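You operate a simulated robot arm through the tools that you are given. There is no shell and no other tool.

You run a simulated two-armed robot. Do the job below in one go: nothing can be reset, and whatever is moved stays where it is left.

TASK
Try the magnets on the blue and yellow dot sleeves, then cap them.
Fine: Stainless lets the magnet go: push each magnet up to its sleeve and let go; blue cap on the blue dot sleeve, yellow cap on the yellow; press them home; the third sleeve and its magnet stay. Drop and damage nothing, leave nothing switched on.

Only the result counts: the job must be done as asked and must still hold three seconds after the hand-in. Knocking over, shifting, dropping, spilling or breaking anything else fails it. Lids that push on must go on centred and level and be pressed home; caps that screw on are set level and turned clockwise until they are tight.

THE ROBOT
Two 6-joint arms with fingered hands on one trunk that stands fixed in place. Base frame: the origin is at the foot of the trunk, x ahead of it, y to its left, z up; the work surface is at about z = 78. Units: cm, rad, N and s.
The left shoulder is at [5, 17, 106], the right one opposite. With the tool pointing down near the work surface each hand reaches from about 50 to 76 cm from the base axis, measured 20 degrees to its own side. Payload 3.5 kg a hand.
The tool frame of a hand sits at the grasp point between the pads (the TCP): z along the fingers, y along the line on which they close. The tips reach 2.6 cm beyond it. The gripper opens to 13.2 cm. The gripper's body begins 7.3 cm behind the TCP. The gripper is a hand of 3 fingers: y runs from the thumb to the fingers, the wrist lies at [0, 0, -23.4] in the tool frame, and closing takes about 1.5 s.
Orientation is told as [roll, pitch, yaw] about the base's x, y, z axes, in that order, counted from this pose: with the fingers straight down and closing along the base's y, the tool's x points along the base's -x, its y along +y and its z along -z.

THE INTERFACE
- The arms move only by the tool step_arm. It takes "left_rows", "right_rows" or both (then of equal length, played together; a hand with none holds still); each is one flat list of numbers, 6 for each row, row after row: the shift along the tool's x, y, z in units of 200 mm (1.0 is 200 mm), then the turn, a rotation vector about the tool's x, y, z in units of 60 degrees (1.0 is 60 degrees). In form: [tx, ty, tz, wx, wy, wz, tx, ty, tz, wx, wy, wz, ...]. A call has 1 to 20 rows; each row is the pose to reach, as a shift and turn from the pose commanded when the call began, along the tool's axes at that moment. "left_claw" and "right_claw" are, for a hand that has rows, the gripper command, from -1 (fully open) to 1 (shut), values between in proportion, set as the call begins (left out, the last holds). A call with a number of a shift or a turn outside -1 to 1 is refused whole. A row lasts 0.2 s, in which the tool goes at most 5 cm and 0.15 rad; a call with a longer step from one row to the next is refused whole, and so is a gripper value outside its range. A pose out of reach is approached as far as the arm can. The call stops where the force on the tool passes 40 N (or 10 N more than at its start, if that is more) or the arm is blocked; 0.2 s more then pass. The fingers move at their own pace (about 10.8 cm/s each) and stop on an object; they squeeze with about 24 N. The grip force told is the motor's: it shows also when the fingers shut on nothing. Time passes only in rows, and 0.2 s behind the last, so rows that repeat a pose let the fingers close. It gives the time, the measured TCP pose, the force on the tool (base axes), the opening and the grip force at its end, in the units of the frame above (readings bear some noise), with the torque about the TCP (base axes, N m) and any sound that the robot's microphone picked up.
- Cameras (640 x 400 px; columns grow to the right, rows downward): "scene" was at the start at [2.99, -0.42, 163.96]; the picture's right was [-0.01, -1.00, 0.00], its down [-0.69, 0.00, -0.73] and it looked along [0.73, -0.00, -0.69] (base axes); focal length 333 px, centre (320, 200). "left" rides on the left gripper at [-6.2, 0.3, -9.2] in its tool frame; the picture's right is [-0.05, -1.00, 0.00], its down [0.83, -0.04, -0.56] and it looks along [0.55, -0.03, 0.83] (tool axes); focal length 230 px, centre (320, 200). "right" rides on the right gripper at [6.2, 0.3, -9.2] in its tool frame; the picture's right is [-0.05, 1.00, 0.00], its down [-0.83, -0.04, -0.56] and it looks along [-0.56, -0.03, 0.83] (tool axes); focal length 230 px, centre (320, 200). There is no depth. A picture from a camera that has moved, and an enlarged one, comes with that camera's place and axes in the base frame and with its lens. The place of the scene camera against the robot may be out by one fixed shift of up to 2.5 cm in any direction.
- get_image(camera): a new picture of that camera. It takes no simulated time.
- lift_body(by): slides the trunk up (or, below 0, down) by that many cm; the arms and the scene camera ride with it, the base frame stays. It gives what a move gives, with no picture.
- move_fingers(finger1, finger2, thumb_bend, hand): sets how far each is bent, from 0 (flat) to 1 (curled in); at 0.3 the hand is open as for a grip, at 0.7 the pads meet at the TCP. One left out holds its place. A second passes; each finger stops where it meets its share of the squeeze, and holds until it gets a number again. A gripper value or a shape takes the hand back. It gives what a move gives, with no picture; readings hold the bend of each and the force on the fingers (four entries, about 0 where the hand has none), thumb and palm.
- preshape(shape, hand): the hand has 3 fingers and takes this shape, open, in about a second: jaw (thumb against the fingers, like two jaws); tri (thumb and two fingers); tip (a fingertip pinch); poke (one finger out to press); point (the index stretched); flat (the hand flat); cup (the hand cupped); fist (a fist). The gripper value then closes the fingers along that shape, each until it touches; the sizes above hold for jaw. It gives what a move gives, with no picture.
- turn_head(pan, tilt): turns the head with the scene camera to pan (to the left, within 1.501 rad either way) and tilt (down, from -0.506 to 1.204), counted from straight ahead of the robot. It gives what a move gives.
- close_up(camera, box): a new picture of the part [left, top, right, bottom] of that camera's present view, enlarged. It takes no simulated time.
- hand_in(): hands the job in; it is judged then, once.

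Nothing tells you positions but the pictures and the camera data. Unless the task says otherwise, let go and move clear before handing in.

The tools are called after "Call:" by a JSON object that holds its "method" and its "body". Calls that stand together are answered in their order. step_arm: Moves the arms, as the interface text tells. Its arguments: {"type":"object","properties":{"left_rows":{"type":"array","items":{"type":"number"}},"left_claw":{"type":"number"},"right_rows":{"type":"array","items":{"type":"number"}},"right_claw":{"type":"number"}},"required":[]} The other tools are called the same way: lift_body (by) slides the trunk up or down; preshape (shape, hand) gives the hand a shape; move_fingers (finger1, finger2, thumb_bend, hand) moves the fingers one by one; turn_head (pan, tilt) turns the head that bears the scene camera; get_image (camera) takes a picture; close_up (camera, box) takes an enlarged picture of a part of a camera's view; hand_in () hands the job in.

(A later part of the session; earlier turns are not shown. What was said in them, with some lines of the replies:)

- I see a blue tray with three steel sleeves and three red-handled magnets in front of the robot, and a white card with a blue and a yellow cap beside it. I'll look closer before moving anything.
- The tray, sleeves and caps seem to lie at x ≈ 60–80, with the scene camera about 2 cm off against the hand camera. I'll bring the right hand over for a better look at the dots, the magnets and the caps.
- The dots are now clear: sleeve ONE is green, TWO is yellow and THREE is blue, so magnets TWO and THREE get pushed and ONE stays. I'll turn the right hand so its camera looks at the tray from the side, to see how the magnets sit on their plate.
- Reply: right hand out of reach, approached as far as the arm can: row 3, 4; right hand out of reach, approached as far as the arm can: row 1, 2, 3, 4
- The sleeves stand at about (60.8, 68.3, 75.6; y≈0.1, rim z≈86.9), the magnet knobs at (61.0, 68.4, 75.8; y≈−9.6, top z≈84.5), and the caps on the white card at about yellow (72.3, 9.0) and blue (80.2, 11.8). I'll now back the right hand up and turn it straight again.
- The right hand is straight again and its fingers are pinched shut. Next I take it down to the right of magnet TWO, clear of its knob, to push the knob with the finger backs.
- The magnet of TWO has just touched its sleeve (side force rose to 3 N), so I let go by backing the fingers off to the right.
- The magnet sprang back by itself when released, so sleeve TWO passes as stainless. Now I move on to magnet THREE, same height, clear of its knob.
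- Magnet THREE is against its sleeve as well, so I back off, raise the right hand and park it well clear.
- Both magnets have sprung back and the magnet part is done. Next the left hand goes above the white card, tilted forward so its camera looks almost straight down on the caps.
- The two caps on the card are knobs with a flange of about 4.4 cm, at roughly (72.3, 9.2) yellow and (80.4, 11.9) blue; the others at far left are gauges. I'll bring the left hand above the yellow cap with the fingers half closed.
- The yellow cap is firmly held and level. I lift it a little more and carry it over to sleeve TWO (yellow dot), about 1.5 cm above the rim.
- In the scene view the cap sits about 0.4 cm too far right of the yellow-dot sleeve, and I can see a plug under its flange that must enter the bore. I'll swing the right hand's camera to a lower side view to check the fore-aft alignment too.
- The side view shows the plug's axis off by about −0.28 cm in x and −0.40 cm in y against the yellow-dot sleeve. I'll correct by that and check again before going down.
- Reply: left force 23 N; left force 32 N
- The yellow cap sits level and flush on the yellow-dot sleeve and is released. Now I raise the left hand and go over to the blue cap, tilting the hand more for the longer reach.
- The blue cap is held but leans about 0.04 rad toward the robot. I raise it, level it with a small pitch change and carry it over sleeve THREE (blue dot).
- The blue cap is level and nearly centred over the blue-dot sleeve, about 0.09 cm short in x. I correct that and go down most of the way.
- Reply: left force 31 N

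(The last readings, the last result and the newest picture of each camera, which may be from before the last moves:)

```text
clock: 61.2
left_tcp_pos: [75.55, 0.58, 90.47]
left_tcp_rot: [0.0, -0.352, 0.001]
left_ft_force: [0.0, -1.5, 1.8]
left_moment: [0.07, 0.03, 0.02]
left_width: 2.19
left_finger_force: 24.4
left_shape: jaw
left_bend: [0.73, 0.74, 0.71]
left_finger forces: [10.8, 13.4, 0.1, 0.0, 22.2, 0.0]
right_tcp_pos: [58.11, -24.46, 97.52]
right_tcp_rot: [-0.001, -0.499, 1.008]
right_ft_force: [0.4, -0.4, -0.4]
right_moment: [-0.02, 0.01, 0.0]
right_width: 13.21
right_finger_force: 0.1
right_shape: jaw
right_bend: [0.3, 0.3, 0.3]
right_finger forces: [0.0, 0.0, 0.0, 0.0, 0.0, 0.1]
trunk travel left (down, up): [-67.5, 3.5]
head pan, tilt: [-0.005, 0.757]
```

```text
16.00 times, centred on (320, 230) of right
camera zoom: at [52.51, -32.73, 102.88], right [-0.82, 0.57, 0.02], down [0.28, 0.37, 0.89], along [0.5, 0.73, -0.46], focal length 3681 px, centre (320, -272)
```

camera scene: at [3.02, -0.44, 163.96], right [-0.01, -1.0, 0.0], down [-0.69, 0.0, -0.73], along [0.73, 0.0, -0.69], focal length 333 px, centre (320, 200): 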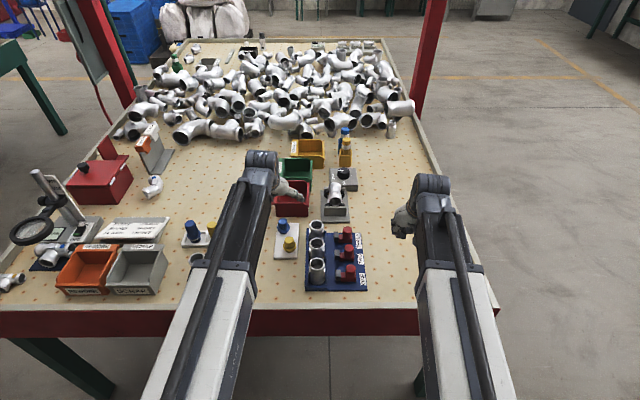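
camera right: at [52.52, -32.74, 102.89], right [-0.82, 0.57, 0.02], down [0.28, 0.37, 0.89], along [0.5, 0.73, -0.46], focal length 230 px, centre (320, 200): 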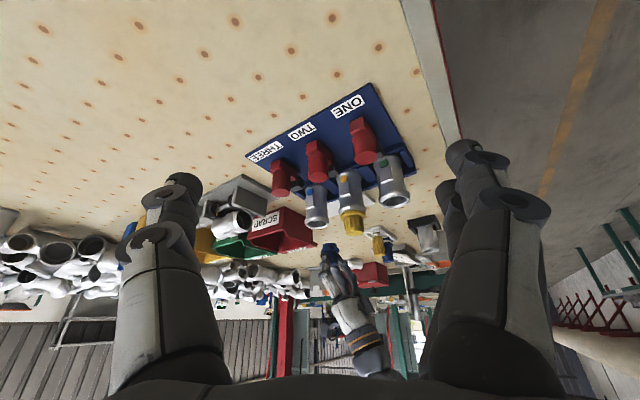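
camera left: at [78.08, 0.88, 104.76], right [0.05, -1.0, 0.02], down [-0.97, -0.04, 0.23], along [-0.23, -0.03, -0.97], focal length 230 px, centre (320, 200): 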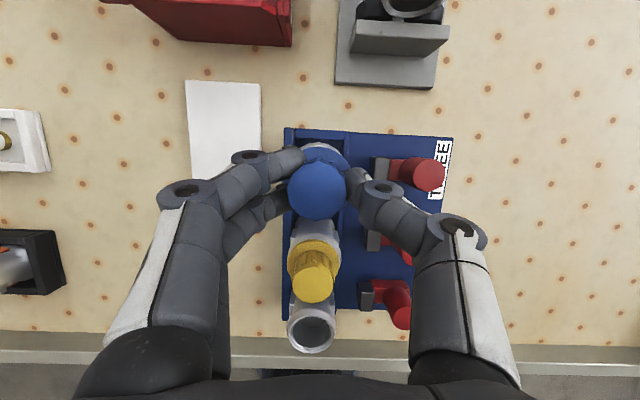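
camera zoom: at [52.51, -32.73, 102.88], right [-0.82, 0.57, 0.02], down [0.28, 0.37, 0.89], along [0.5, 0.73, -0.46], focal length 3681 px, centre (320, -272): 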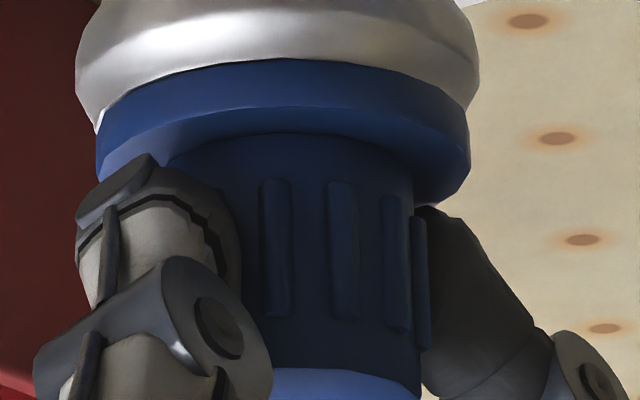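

Call:
{"method": "step_arm", "body": {"left_rows": [0, 0, 0, 0, 0, 0, 0, 0, 0, 0, 0, 0, 0, 0, 0, 0, 0, 0, 0, 0, 0, 0, 0, 0], "left_claw": 0.09}}

Call:
{"method": "close_up", "body": {"camera": "right", "box": [300, 217, 340, 242]}}

Call:
{"method": "close_up", "body": {"camera": "scene", "box": [290, 205, 350, 255]}}

Call:
{"method": "get_image", "body": {"camera": "left"}}

```text
clock: 62.2
left_tcp_pos: [75.7, 0.52, 90.61]
left_tcp_rot: [0.0, -0.356, 0.0]
left_ft_force: [-0.4, 0.0, -0.3]
left_moment: [0.03, 0.01, 0.0]
left_width: 5.91
left_finger_force: 0.1
left_shape: jaw
left_bend: [0.73, 0.73, 0.7]
left_finger forces: [0.0, 0.0, 0.0, 0.1, 0.0, 0.1]
right_tcp_pos: [58.09, -24.38, 97.61]
right_tcp_rot: [0.001, -0.499, 1.008]
right_ft_force: [0.3, -0.3, -0.2]
right_moment: [0.03, 0.02, 0.0]
right_width: 13.19
right_finger_force: 0.0
right_shape: jaw
right_bend: [0.3, 0.3, 0.3]
right_finger forces: [0.0, 0.1, 0.0, 0.0, 0.0, 0.1]
trunk travel left (down, up): [-67.5, 3.5]
head pan, tilt: [-0.005, 0.757]
```

```text
16.00 times, centred on (320, 230) of right
camera zoom: at [52.52, -32.73, 102.89], right [-0.82, 0.57, 0.02], down [0.28, 0.37, 0.89], along [0.5, 0.73, -0.46], focal length 3681 px, centre (320, -272)
```

zoom: 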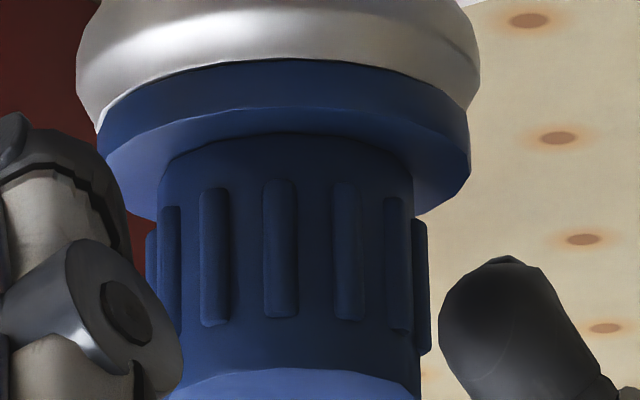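

```text
8.00 times, centred on (320, 230) of scene
camera zoom: at [2.99, -0.42, 163.96], right [-0.01, -1.0, 0.0], down [-0.69, 0.0, -0.73], along [0.73, 0.0, -0.69], focal length 2661 px, centre (320, -40)
```

zoom: 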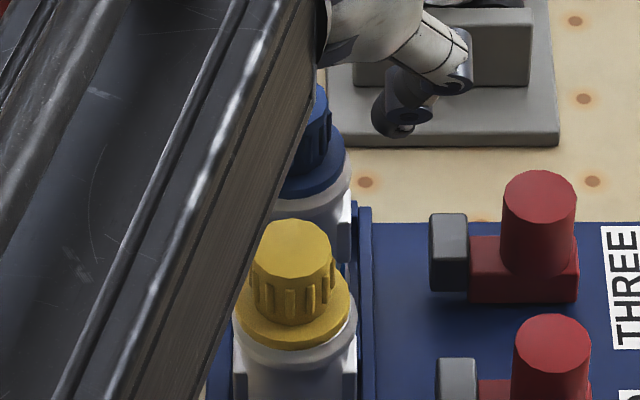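

```text
taken
camera left: at [78.16, 0.86, 101.37], right [0.05, -1.0, 0.02], down [-0.97, -0.04, 0.23], along [-0.23, -0.03, -0.97], focal length 230 px, centre (320, 200)
```

left: 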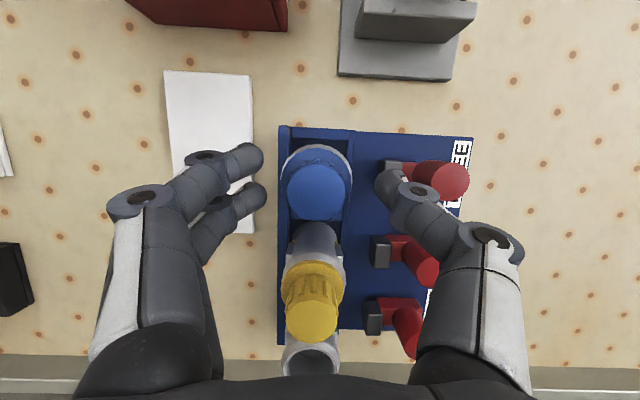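

The blue cap is seated and released. I raise the left hand straight up and look at both caps.

Call:
{"method": "step_arm", "body": {"left_rows": [-0.035, 0, -0.094, 0, 0, 0, -0.087, 0, -0.234, 0, 0, 0, -0.157, 0, -0.42, 0, 0, 0]}}

Call:
{"method": "step_arm", "body": {"left_rows": [0.05, 0.2, -0.05, 0, 0, 0, 0.1, 0.4, -0.1, 0, 0, 0, 0.15, 0.6, -0.15, 0, 0, 0, 0.2, 0.8, -0.2, 0, 0, 0]}}

Call:
{"method": "close_up", "body": {"camera": "scene", "box": [260, 200, 380, 300]}}

Call:
{"method": "close_up", "body": {"camera": "right", "box": [296, 200, 376, 250]}}

Call:
{"method": "get_image", "body": {"camera": "scene"}}

```text
clock: 63.0
left_tcp_pos: [75.7, 0.64, 99.32]
left_tcp_rot: [0.0, -0.355, 0.001]
left_ft_force: [0.9, 0.6, 0.9]
left_moment: [-0.01, -0.02, 0.04]
left_width: 5.97
left_finger_force: 0.0
left_shape: jaw
left_bend: [0.73, 0.73, 0.7]
left_finger forces: [0.0, 0.0, 0.0, 0.0, 0.1, 0.1]
right_tcp_pos: [58.21, -24.54, 97.65]
right_tcp_rot: [-0.001, -0.499, 1.007]
right_ft_force: [0.0, 0.5, -0.3]
right_moment: [0.03, 0.0, 0.0]
right_width: 13.17
right_finger_force: 0.1
right_shape: jaw
right_bend: [0.3, 0.3, 0.3]
right_finger forces: [0.0, 0.0, 0.1, 0.0, 0.1, 0.0]
trunk travel left (down, up): [-67.5, 3.5]
head pan, tilt: [-0.005, 0.757]
```

```text
clock: 64.0
left_tcp_pos: [70.4, 16.63, 101.97]
left_tcp_rot: [0.0, -0.355, 0.001]
left_ft_force: [-0.2, -0.5, 0.6]
left_moment: [0.02, 0.01, -0.01]
left_width: 5.98
left_finger_force: 0.0
left_shape: jaw
left_bend: [0.73, 0.73, 0.7]
left_finger forces: [0.0, 0.0, 0.1, 0.0, 0.0, 0.1]
right_tcp_pos: [58.03, -24.39, 97.73]
right_tcp_rot: [-0.001, -0.499, 1.006]
right_ft_force: [0.1, -0.1, 0.2]
right_moment: [0.01, -0.01, -0.03]
right_width: 13.17
right_finger_force: 0.0
right_shape: jaw
right_bend: [0.3, 0.3, 0.3]
right_finger forces: [0.1, 0.1, 0.1, 0.0, 0.1, 0.0]
trunk travel left (down, up): [-67.5, 3.5]
head pan, tilt: [-0.005, 0.757]
```

```text
4.00 times, centred on (320, 250) of scene
camera zoom: at [2.97, -0.39, 163.96], right [-0.01, -1.0, 0.0], down [-0.69, 0.0, -0.73], along [0.73, 0.0, -0.69], focal length 1330 px, centre (320, 0)
```

zoom: 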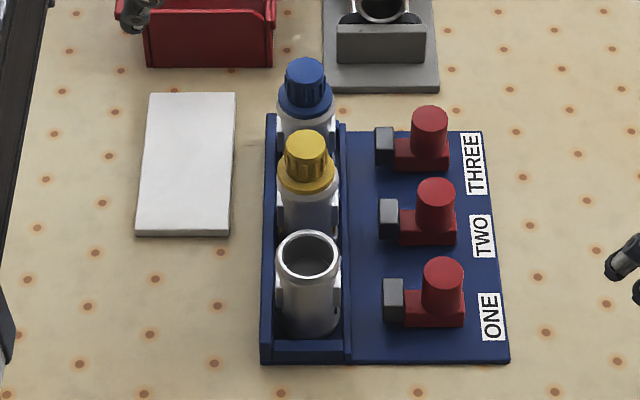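

```text
8.00 times, centred on (336, 225) of right
camera zoom: at [52.5, -32.73, 102.91], right [-0.82, 0.57, 0.02], down [0.28, 0.37, 0.89], along [0.5, 0.73, -0.47], focal length 1841 px, centre (192, 0)
```

zoom: 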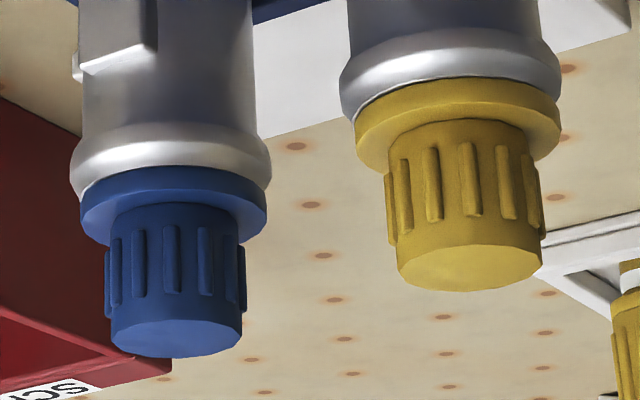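

```text
taken
camera scene: at [2.97, -0.39, 163.96], right [-0.01, -1.0, 0.0], down [-0.69, 0.0, -0.73], along [0.73, 0.0, -0.69], focal length 333 px, centre (320, 200)
```

scene: 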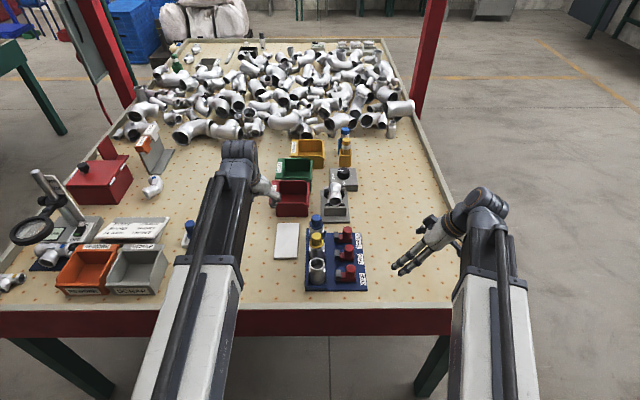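

Call:
{"method": "close_up", "body": {"camera": "right", "box": [336, 202, 368, 222]}}

Call:
{"method": "close_up", "body": {"camera": "right", "box": [302, 214, 334, 234]}}

Call:
{"method": "close_up", "body": {"camera": "scene", "box": [300, 208, 340, 250]}}

```text
16.00 times, centred on (352, 212) of right
camera zoom: at [52.5, -32.73, 102.91], right [-0.82, 0.57, 0.02], down [0.28, 0.37, 0.89], along [0.5, 0.73, -0.47], focal length 3681 px, centre (-192, 8)
```

zoom: 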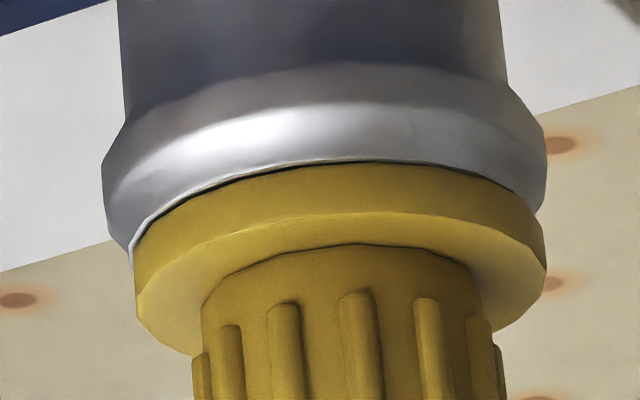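

```text
16.00 times, centred on (318, 224) of right
camera zoom: at [52.5, -32.73, 102.91], right [-0.82, 0.57, 0.02], down [0.28, 0.37, 0.89], along [0.5, 0.73, -0.47], focal length 3681 px, centre (352, -184)
```

zoom: 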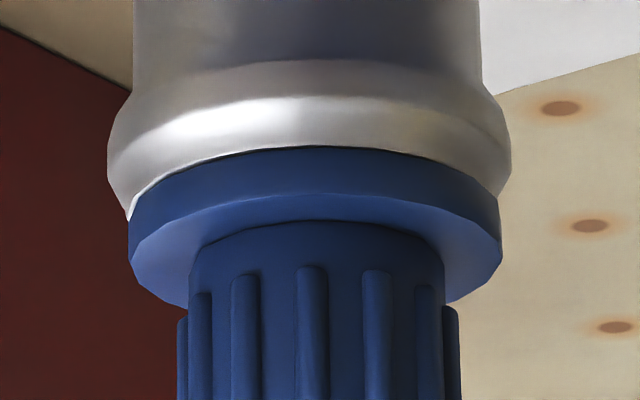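

```text
9.52 times, centred on (320, 229) of scene
camera zoom: at [2.97, -0.39, 163.96], right [-0.01, -1.0, 0.0], down [-0.69, 0.0, -0.73], along [0.73, 0.0, -0.69], focal length 3167 px, centre (320, -76)
```

zoom: 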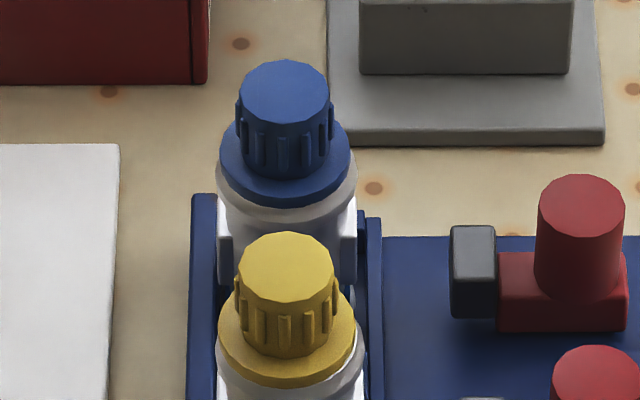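

Both caps are on, level and centred; the yellow one still shows a hair-thin dark line. I'll press on the yellow cap once more from above with the closed fingertips to make sure it is home.

Call:
{"method": "step_arm", "body": {"left_rows": [0.0475, -0.2, 0.02, 0, 0.056, 0, 0.095, -0.4, 0.06, 0, 0.112, 0, 0.1425, -0.6, 0.12, 0, 0.168, 0, 0.19, -0.8, 0.196, 0, 0.2245, 0, 0.19, -0.8, 0.196, 0, 0.2245, 0, 0.19, -0.8, 0.196, 0, 0.2245, 0], "left_claw": 1}}

Call:
{"method": "get_image", "body": {"camera": "left"}}

Call:
{"method": "close_up", "body": {"camera": "right", "box": [310, 180, 420, 260]}}

Call:
{"method": "close_up", "body": {"camera": "scene", "box": [285, 190, 365, 260]}}

```text
clock: 65.4
left_tcp_pos: [68.29, 0.34, 96.88]
left_tcp_rot: [0.002, -0.12, 0.0]
left_ft_force: [0.5, 0.1, 0.2]
left_moment: [0.0, -0.01, 0.01]
left_width: 0.0
left_finger_force: 24.2
left_shape: jaw
left_bend: [0.64, 0.64, 0.66]
left_finger forces: [0.1, 0.1, 0.0, 0.0, 0.0, 0.0]
right_tcp_pos: [58.24, -24.36, 97.7]
right_tcp_rot: [0.001, -0.498, 1.007]
right_ft_force: [0.2, -1.0, 0.1]
right_moment: [0.0, 0.03, 0.01]
right_width: 13.19
right_finger_force: 0.1
right_shape: jaw
right_bend: [0.3, 0.3, 0.3]
right_finger forces: [0.0, 0.0, 0.1, 0.1, 0.0, 0.0]
trunk travel left (down, up): [-67.5, 3.5]
head pan, tilt: [-0.005, 0.757]
```

```text
taken
camera left: at [73.29, 0.7, 106.78], right [0.05, -1.0, 0.01], down [-0.89, -0.04, 0.45], along [-0.45, -0.03, -0.89], focal length 230 px, centre (320, 200)
```

left: 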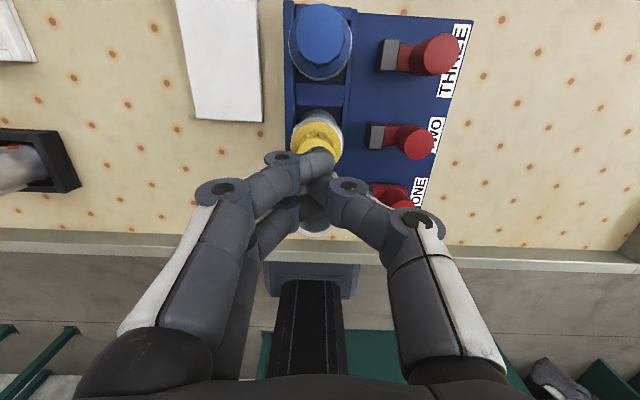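

```text
5.00 times, centred on (365, 220) of right
camera zoom: at [52.52, -32.74, 102.89], right [-0.82, 0.57, 0.02], down [0.28, 0.37, 0.89], along [0.5, 0.73, -0.46], focal length 1150 px, centre (95, 100)
```

zoom: 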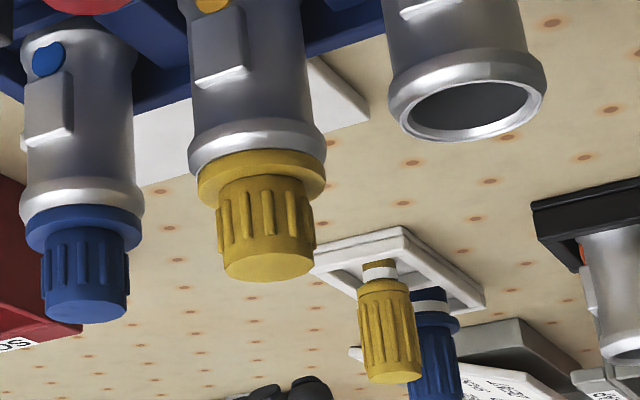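

```text
5.71 times, centred on (325, 225) of scene
camera zoom: at [2.99, -0.42, 163.96], right [-0.01, -1.0, 0.0], down [-0.69, 0.0, -0.73], along [0.73, 0.0, -0.69], focal length 1900 px, centre (291, 57)
```

zoom: 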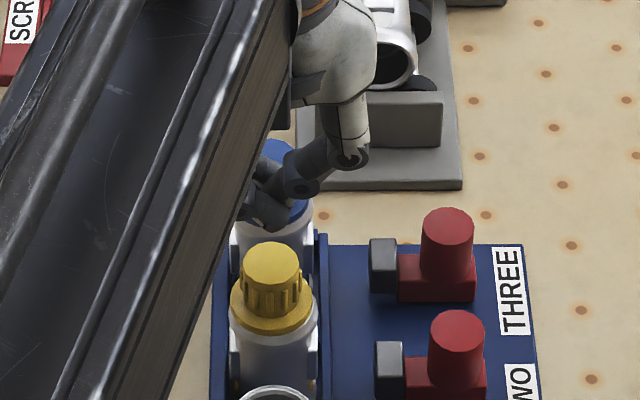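

Call:
{"method": "step_arm", "body": {"left_rows": [0.011, 0.01, 0.092, 0, 0, 0, 0.022, 0.01, 0.1837, 0, 0, 0, 0.022, 0.01, 0.1837, 0, 0, 0]}}

Call:
{"method": "close_up", "body": {"camera": "right", "box": [330, 195, 394, 235]}}

Call:
{"method": "close_up", "body": {"camera": "scene", "box": [300, 210, 350, 260]}}

Call:
{"method": "close_up", "body": {"camera": "left", "box": [240, 100, 400, 240]}}

```text
clock: 66.2
left_tcp_pos: [68.41, 0.61, 93.29]
left_tcp_rot: [-0.002, -0.119, 0.0]
left_ft_force: [-0.1, 0.2, -0.3]
left_moment: [0.03, -0.05, 0.03]
left_width: 0.01
left_finger_force: 23.9
left_shape: jaw
left_bend: [0.64, 0.64, 0.66]
left_finger forces: [0.0, 0.0, 0.1, 0.0, 0.0, 0.0]
right_tcp_pos: [58.15, -24.47, 97.57]
right_tcp_rot: [0.0, -0.502, 1.007]
right_ft_force: [1.0, 0.1, -0.1]
right_moment: [0.01, 0.0, 0.0]
right_width: 13.17
right_finger_force: 0.1
right_shape: jaw
right_bend: [0.3, 0.3, 0.3]
right_finger forces: [0.1, 0.0, 0.1, 0.0, 0.0, 0.1]
trunk travel left (down, up): [-67.5, 3.5]
head pan, tilt: [-0.005, 0.757]
```

```text
10.00 times, centred on (362, 215) of right
camera zoom: at [52.52, -32.74, 102.89], right [-0.82, 0.57, 0.02], down [0.28, 0.37, 0.89], along [0.5, 0.73, -0.46], focal length 2301 px, centre (-100, 50)
```

zoom: 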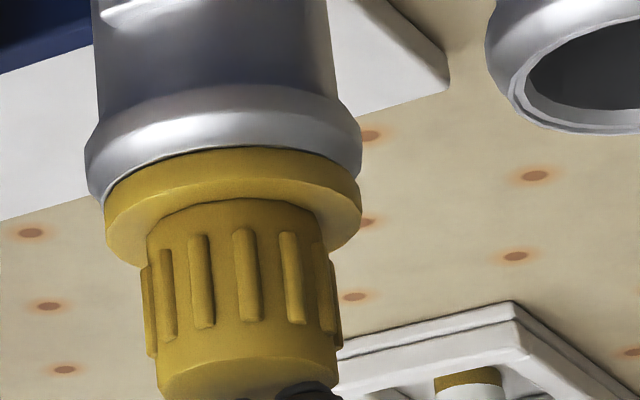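

```text
8.00 times, centred on (325, 235) of scene
camera zoom: at [2.99, -0.42, 163.96], right [-0.01, -1.0, 0.0], down [-0.69, 0.0, -0.73], along [0.73, 0.0, -0.69], focal length 2661 px, centre (280, -80)
```

zoom: 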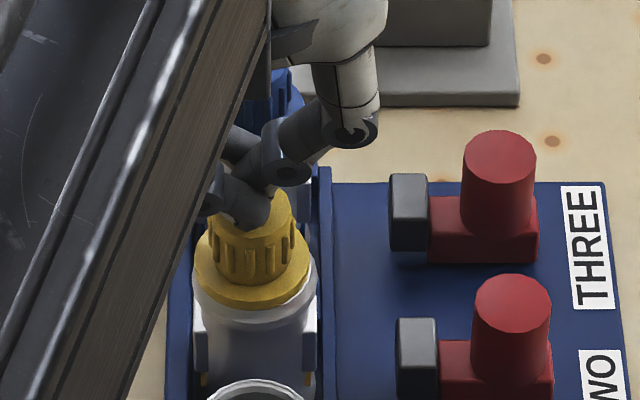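

```text
2.86 times, centred on (320, 170) of left
camera zoom: at [73.32, 0.96, 103.13], right [0.05, -1.0, 0.01], down [-0.89, -0.04, 0.45], along [-0.45, -0.03, -0.89], focal length 657 px, centre (320, 286)
```

zoom: 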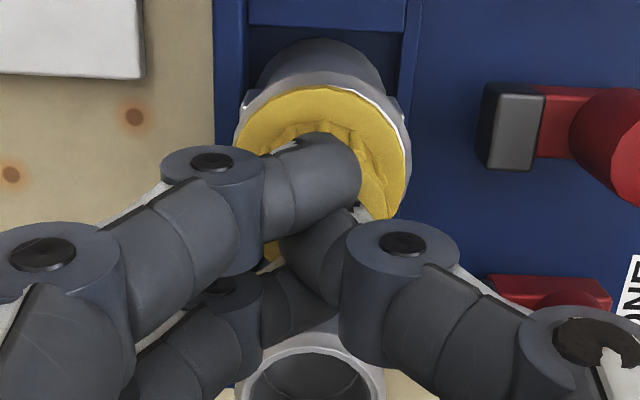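

Call:
{"method": "step_arm", "body": {"left_rows": [-0.006, 0, -0.0137, 0, 0.057, 0, -0.0117, 0, -0.0137, 0, 0.1146, 0, -0.0117, 0, -0.0137, 0, 0.1146, 0]}}

Call:
{"method": "close_up", "body": {"camera": "right", "box": [330, 205, 394, 245]}}

Call:
{"method": "close_up", "body": {"camera": "left", "box": [240, 60, 400, 200]}}

```text
clock: 67.0
left_tcp_pos: [68.53, 0.71, 93.48]
left_tcp_rot: [0.001, 0.0, -0.001]
left_ft_force: [0.4, 1.1, -0.4]
left_moment: [-0.02, -0.01, 0.01]
left_width: 0.0
left_finger_force: 24.3
left_shape: jaw
left_bend: [0.64, 0.64, 0.66]
left_finger forces: [0.0, 0.0, 0.0, 0.1, 0.0, 0.1]
right_tcp_pos: [58.16, -24.55, 97.55]
right_tcp_rot: [0.0, -0.498, 1.006]
right_ft_force: [0.0, 0.4, 0.3]
right_moment: [0.0, 0.04, -0.02]
right_width: 13.17
right_finger_force: 0.0
right_shape: jaw
right_bend: [0.3, 0.3, 0.3]
right_finger forces: [0.1, 0.0, 0.1, 0.0, 0.0, 0.0]
trunk travel left (down, up): [-67.5, 3.5]
head pan, tilt: [-0.005, 0.757]
```

```text
10.00 times, centred on (362, 225) of right
camera zoom: at [52.52, -32.74, 102.89], right [-0.82, 0.57, 0.02], down [0.28, 0.37, 0.89], along [0.5, 0.73, -0.46], focal length 2301 px, centre (-100, -50)
```

zoom: 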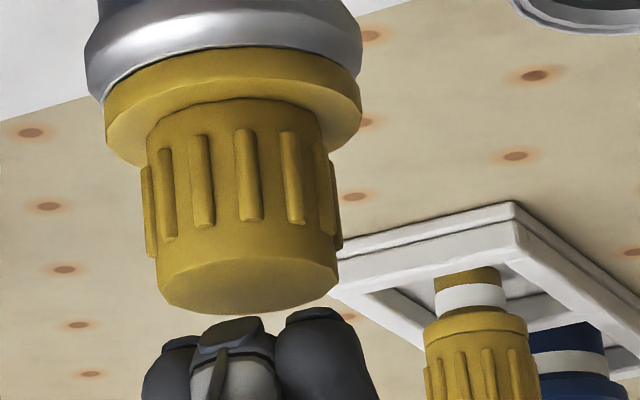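

```text
2.86 times, centred on (320, 130) of left
camera zoom: at [74.67, 1.02, 102.76], right [0.05, -1.0, 0.0], down [-0.83, -0.04, 0.56], along [-0.55, -0.03, -0.83], focal length 657 px, centre (320, 400)
```

zoom: 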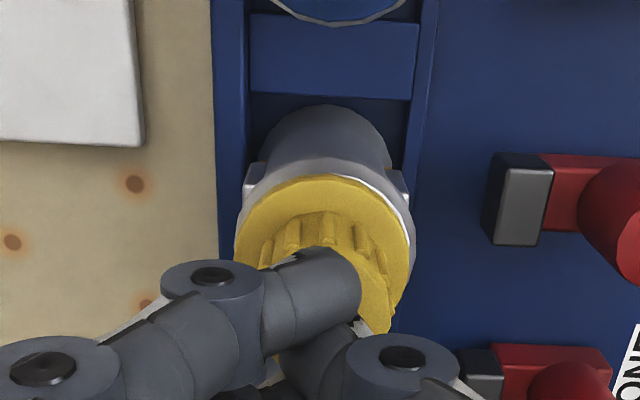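

Call:
{"method": "step_arm", "body": {"left_rows": [0, -0.002, 0.015, 0, 0, 0, 0, -0.002, 0.03, 0, 0, 0, 0, -0.002, 0.035, 0, 0, 0]}}

Call:
{"method": "close_up", "body": {"camera": "right", "box": [330, 205, 394, 245]}}

```text
clock: 67.8
left_tcp_pos: [68.56, 0.69, 92.85]
left_tcp_rot: [-0.001, -0.001, -0.001]
left_ft_force: [1.1, -0.3, 6.4]
left_moment: [0.0, 0.01, -0.05]
left_width: 0.0
left_finger_force: 24.1
left_shape: jaw
left_bend: [0.64, 0.64, 0.66]
left_finger forces: [0.1, 0.0, 0.0, 0.1, 0.0, 0.1]
right_tcp_pos: [58.18, -24.51, 97.73]
right_tcp_rot: [-0.002, -0.5, 1.008]
right_ft_force: [0.8, -0.1, 0.1]
right_moment: [-0.03, 0.01, 0.0]
right_width: 13.18
right_finger_force: 0.1
right_shape: jaw
right_bend: [0.3, 0.3, 0.3]
right_finger forces: [0.0, 0.1, 0.1, 0.0, 0.0, 0.0]
trunk travel left (down, up): [-67.5, 3.5]
head pan, tilt: [-0.005, 0.757]
```

```text
10.00 times, centred on (362, 225) of right
camera zoom: at [52.49, -32.73, 102.92], right [-0.82, 0.57, 0.02], down [0.28, 0.37, 0.89], along [0.5, 0.73, -0.46], focal length 2301 px, centre (-100, -50)
```

zoom: 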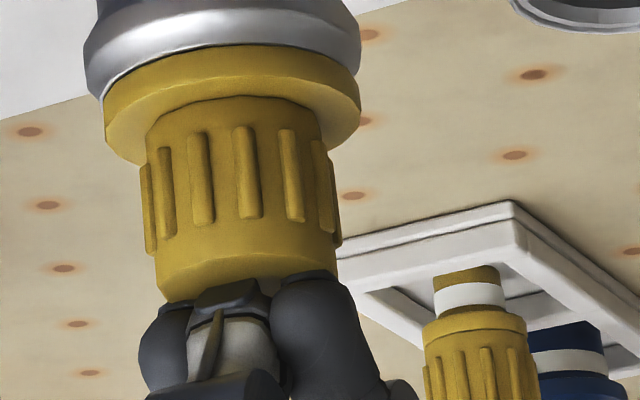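

Call:
{"method": "step_arm", "body": {"left_rows": [0, 0, 0.006, 0, 0, 0, 0, 0, 0.012, 0, 0, 0, 0, 0, 0.017, 0, 0, 0, 0, 0, 0.017, 0, 0, 0]}}

Call:
{"method": "close_up", "body": {"camera": "right", "box": [336, 202, 368, 222]}}

```text
clock: 68.8
left_tcp_pos: [68.45, 0.75, 92.77]
left_tcp_rot: [-0.001, -0.003, 0.001]
left_ft_force: [3.3, -0.6, 32.6]
left_moment: [-0.04, -0.05, -0.01]
left_width: 0.02
left_finger_force: 24.1
left_shape: jaw
left_bend: [0.67, 0.67, 0.68]
left_finger forces: [0.0, 0.1, 0.0, 0.0, 0.0, 0.0]
right_tcp_pos: [57.94, -24.43, 97.78]
right_tcp_rot: [-0.002, -0.502, 1.007]
right_ft_force: [0.9, -0.1, 0.2]
right_moment: [0.0, 0.0, 0.01]
right_width: 13.19
right_finger_force: 0.0
right_shape: jaw
right_bend: [0.3, 0.3, 0.3]
right_finger forces: [0.0, 0.0, 0.0, 0.0, 0.0, 0.0]
trunk travel left (down, up): [-67.5, 3.5]
head pan, tilt: [-0.005, 0.757]
```

```text
16.00 times, centred on (352, 212) of right
camera zoom: at [52.35, -32.75, 103.02], right [-0.82, 0.57, 0.02], down [0.28, 0.37, 0.89], along [0.5, 0.73, -0.46], focal length 3681 px, centre (-192, 8)
```

zoom: 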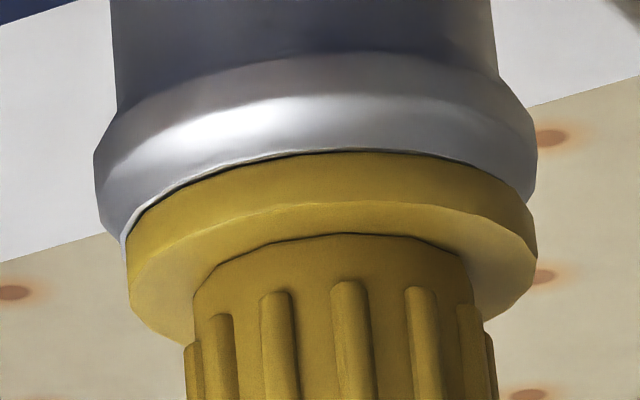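

Call:
{"method": "step_arm", "body": {"left_rows": [0, 0, -0.02, 0, 0, 0, 0, 0, -0.1, 0, 0, 0, 0, 0, -0.3, 0, 0, 0, 0, 0, -0.5, 0, 0, 0]}}

Call:
{"method": "step_arm", "body": {"left_rows": [0.05, 0.2, -0.02, 0, 0, 0, 0.1, 0.4, -0.05, 0, 0, 0, 0.15, 0.6, -0.1, 0, 0, 0, 0.2, 0.8, -0.15, 0, 0, 0, 0.3, 1.0, -0.2, 0, 0, 0]}}

Call:
{"method": "close_up", "body": {"camera": "right", "box": [336, 202, 368, 222]}}

Call:
{"method": "close_up", "body": {"camera": "right", "box": [302, 214, 334, 234]}}

Call:
{"method": "get_image", "body": {"camera": "scene"}}

Call:
{"method": "close_up", "body": {"camera": "scene", "box": [260, 200, 380, 300]}}

```text
clock: 69.8
left_tcp_pos: [68.53, 0.64, 102.32]
left_tcp_rot: [0.0, -0.001, -0.001]
left_ft_force: [0.6, -0.2, 0.7]
left_moment: [0.01, -0.02, 0.02]
left_width: 0.02
left_finger_force: 24.0
left_shape: jaw
left_bend: [0.65, 0.65, 0.68]
left_finger forces: [0.1, 0.0, 0.0, 0.0, 0.0, 0.0]
right_tcp_pos: [58.04, -24.42, 97.53]
right_tcp_rot: [-0.002, -0.498, 1.007]
right_ft_force: [0.5, -0.4, 0.0]
right_moment: [-0.02, 0.01, -0.01]
right_width: 13.19
right_finger_force: 0.1
right_shape: jaw
right_bend: [0.3, 0.3, 0.3]
right_finger forces: [0.0, 0.1, 0.0, 0.0, 0.0, 0.0]
trunk travel left (down, up): [-67.5, 3.5]
head pan, tilt: [-0.005, 0.757]
```

```text
clock: 71.0
left_tcp_pos: [62.52, 20.79, 106.38]
left_tcp_rot: [-0.001, 0.0, -0.001]
left_ft_force: [0.4, 0.0, -0.2]
left_moment: [-0.01, 0.0, 0.03]
left_width: 0.02
left_finger_force: 24.3
left_shape: jaw
left_bend: [0.65, 0.65, 0.68]
left_finger forces: [0.0, 0.1, 0.0, 0.0, 0.1, 0.0]
right_tcp_pos: [58.05, -24.5, 97.7]
right_tcp_rot: [-0.002, -0.5, 1.006]
right_ft_force: [-0.3, -0.8, 1.0]
right_moment: [0.0, -0.01, 0.0]
right_width: 13.19
right_finger_force: 0.1
right_shape: jaw
right_bend: [0.3, 0.3, 0.3]
right_finger forces: [0.0, 0.0, 0.0, 0.0, 0.0, 0.0]
trunk travel left (down, up): [-67.5, 3.5]
head pan, tilt: [-0.005, 0.757]
```

```text
16.00 times, centred on (352, 212) of right
camera zoom: at [52.5, -32.73, 102.91], right [-0.82, 0.57, 0.02], down [0.28, 0.37, 0.89], along [0.5, 0.73, -0.46], focal length 3681 px, centre (-192, 8)
```

zoom: 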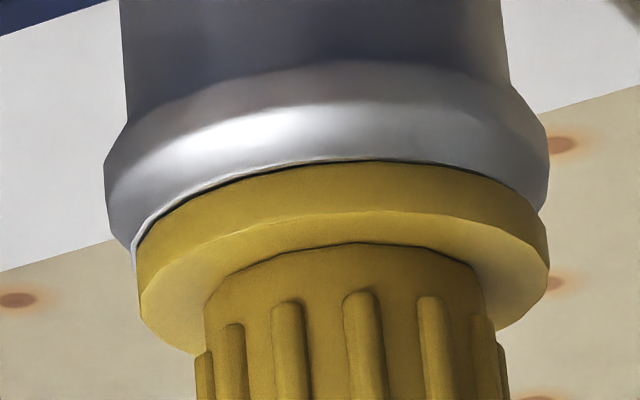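

```text
16.00 times, centred on (318, 224) of right
camera zoom: at [52.5, -32.73, 102.91], right [-0.82, 0.57, 0.02], down [0.28, 0.37, 0.89], along [0.5, 0.73, -0.46], focal length 3681 px, centre (352, -184)
```

zoom: 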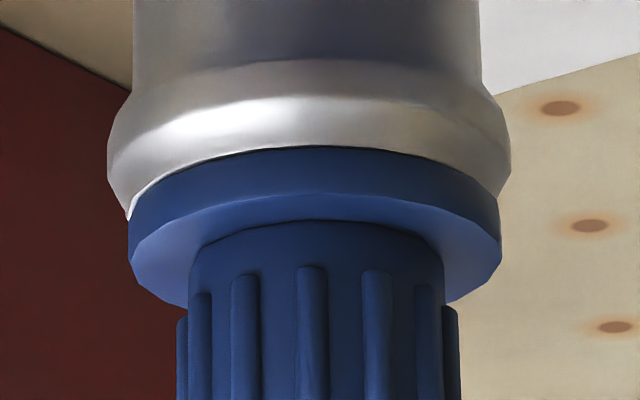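

```text
taken
camera scene: at [2.96, -0.39, 163.96], right [-0.01, -1.0, 0.0], down [-0.69, 0.0, -0.73], along [0.73, 0.0, -0.69], focal length 333 px, centre (320, 200)
```

scene: 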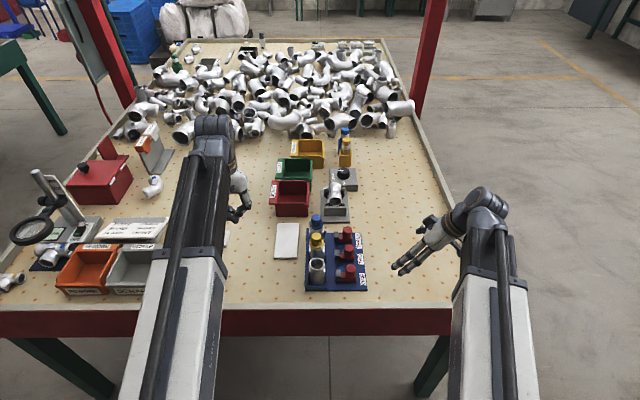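

```text
4.00 times, centred on (320, 250) of scene
camera zoom: at [2.96, -0.39, 163.96], right [-0.01, -1.0, 0.0], down [-0.69, 0.0, -0.73], along [0.73, 0.0, -0.69], focal length 1330 px, centre (320, 0)
```

zoom: 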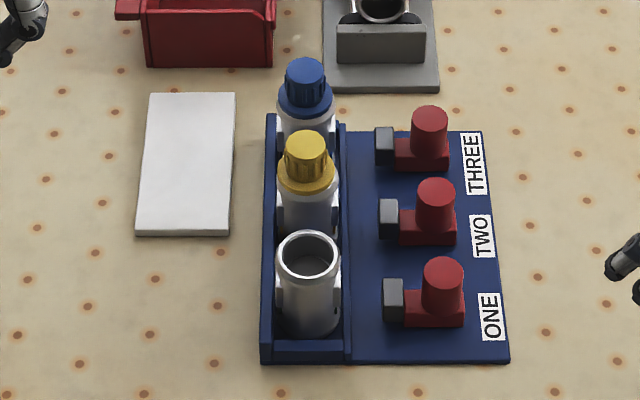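

Both magnets were pushed to their sleeves and sprang back. The blue cap sits on the blue-dot sleeve and the yellow cap on the yellow-dot sleeve, both level and pressed home. Sleeve ONE and its magnet were not touched and both hands are clear, so I hand in.

Call:
{"method": "hand_in", "body": {}}

```text
The job is handed in.
```

The job is handed in, and I don't have the judge's result yet. At hand-in the pictures showed everything in place:

- **Magnets:** I pushed the magnets of TWO (yellow dot) and THREE (blue dot) up to their sleeves until they touched, at about 3 N. Both sprang back when released, so neither sleeve held its magnet.
- **Yellow cap:** It sits level on sleeve TWO. I pressed it to about 32 N with the grip, then again from above. A hair-thin dark line remains between its flange and the rim. I took it for the rim's edge in shadow, because more pressing barely changed it.
- **Blue cap:** It sits level on sleeve THREE with no gap visible. I pressed it to 31 N with the grip. I did not press it again from above, because that far out the hand has to tilt and would push off-centre.
- **Left alone:** I did not touch sleeve ONE or its magnet. Nothing was dropped or switched on, and both hands were clear at hand-in.
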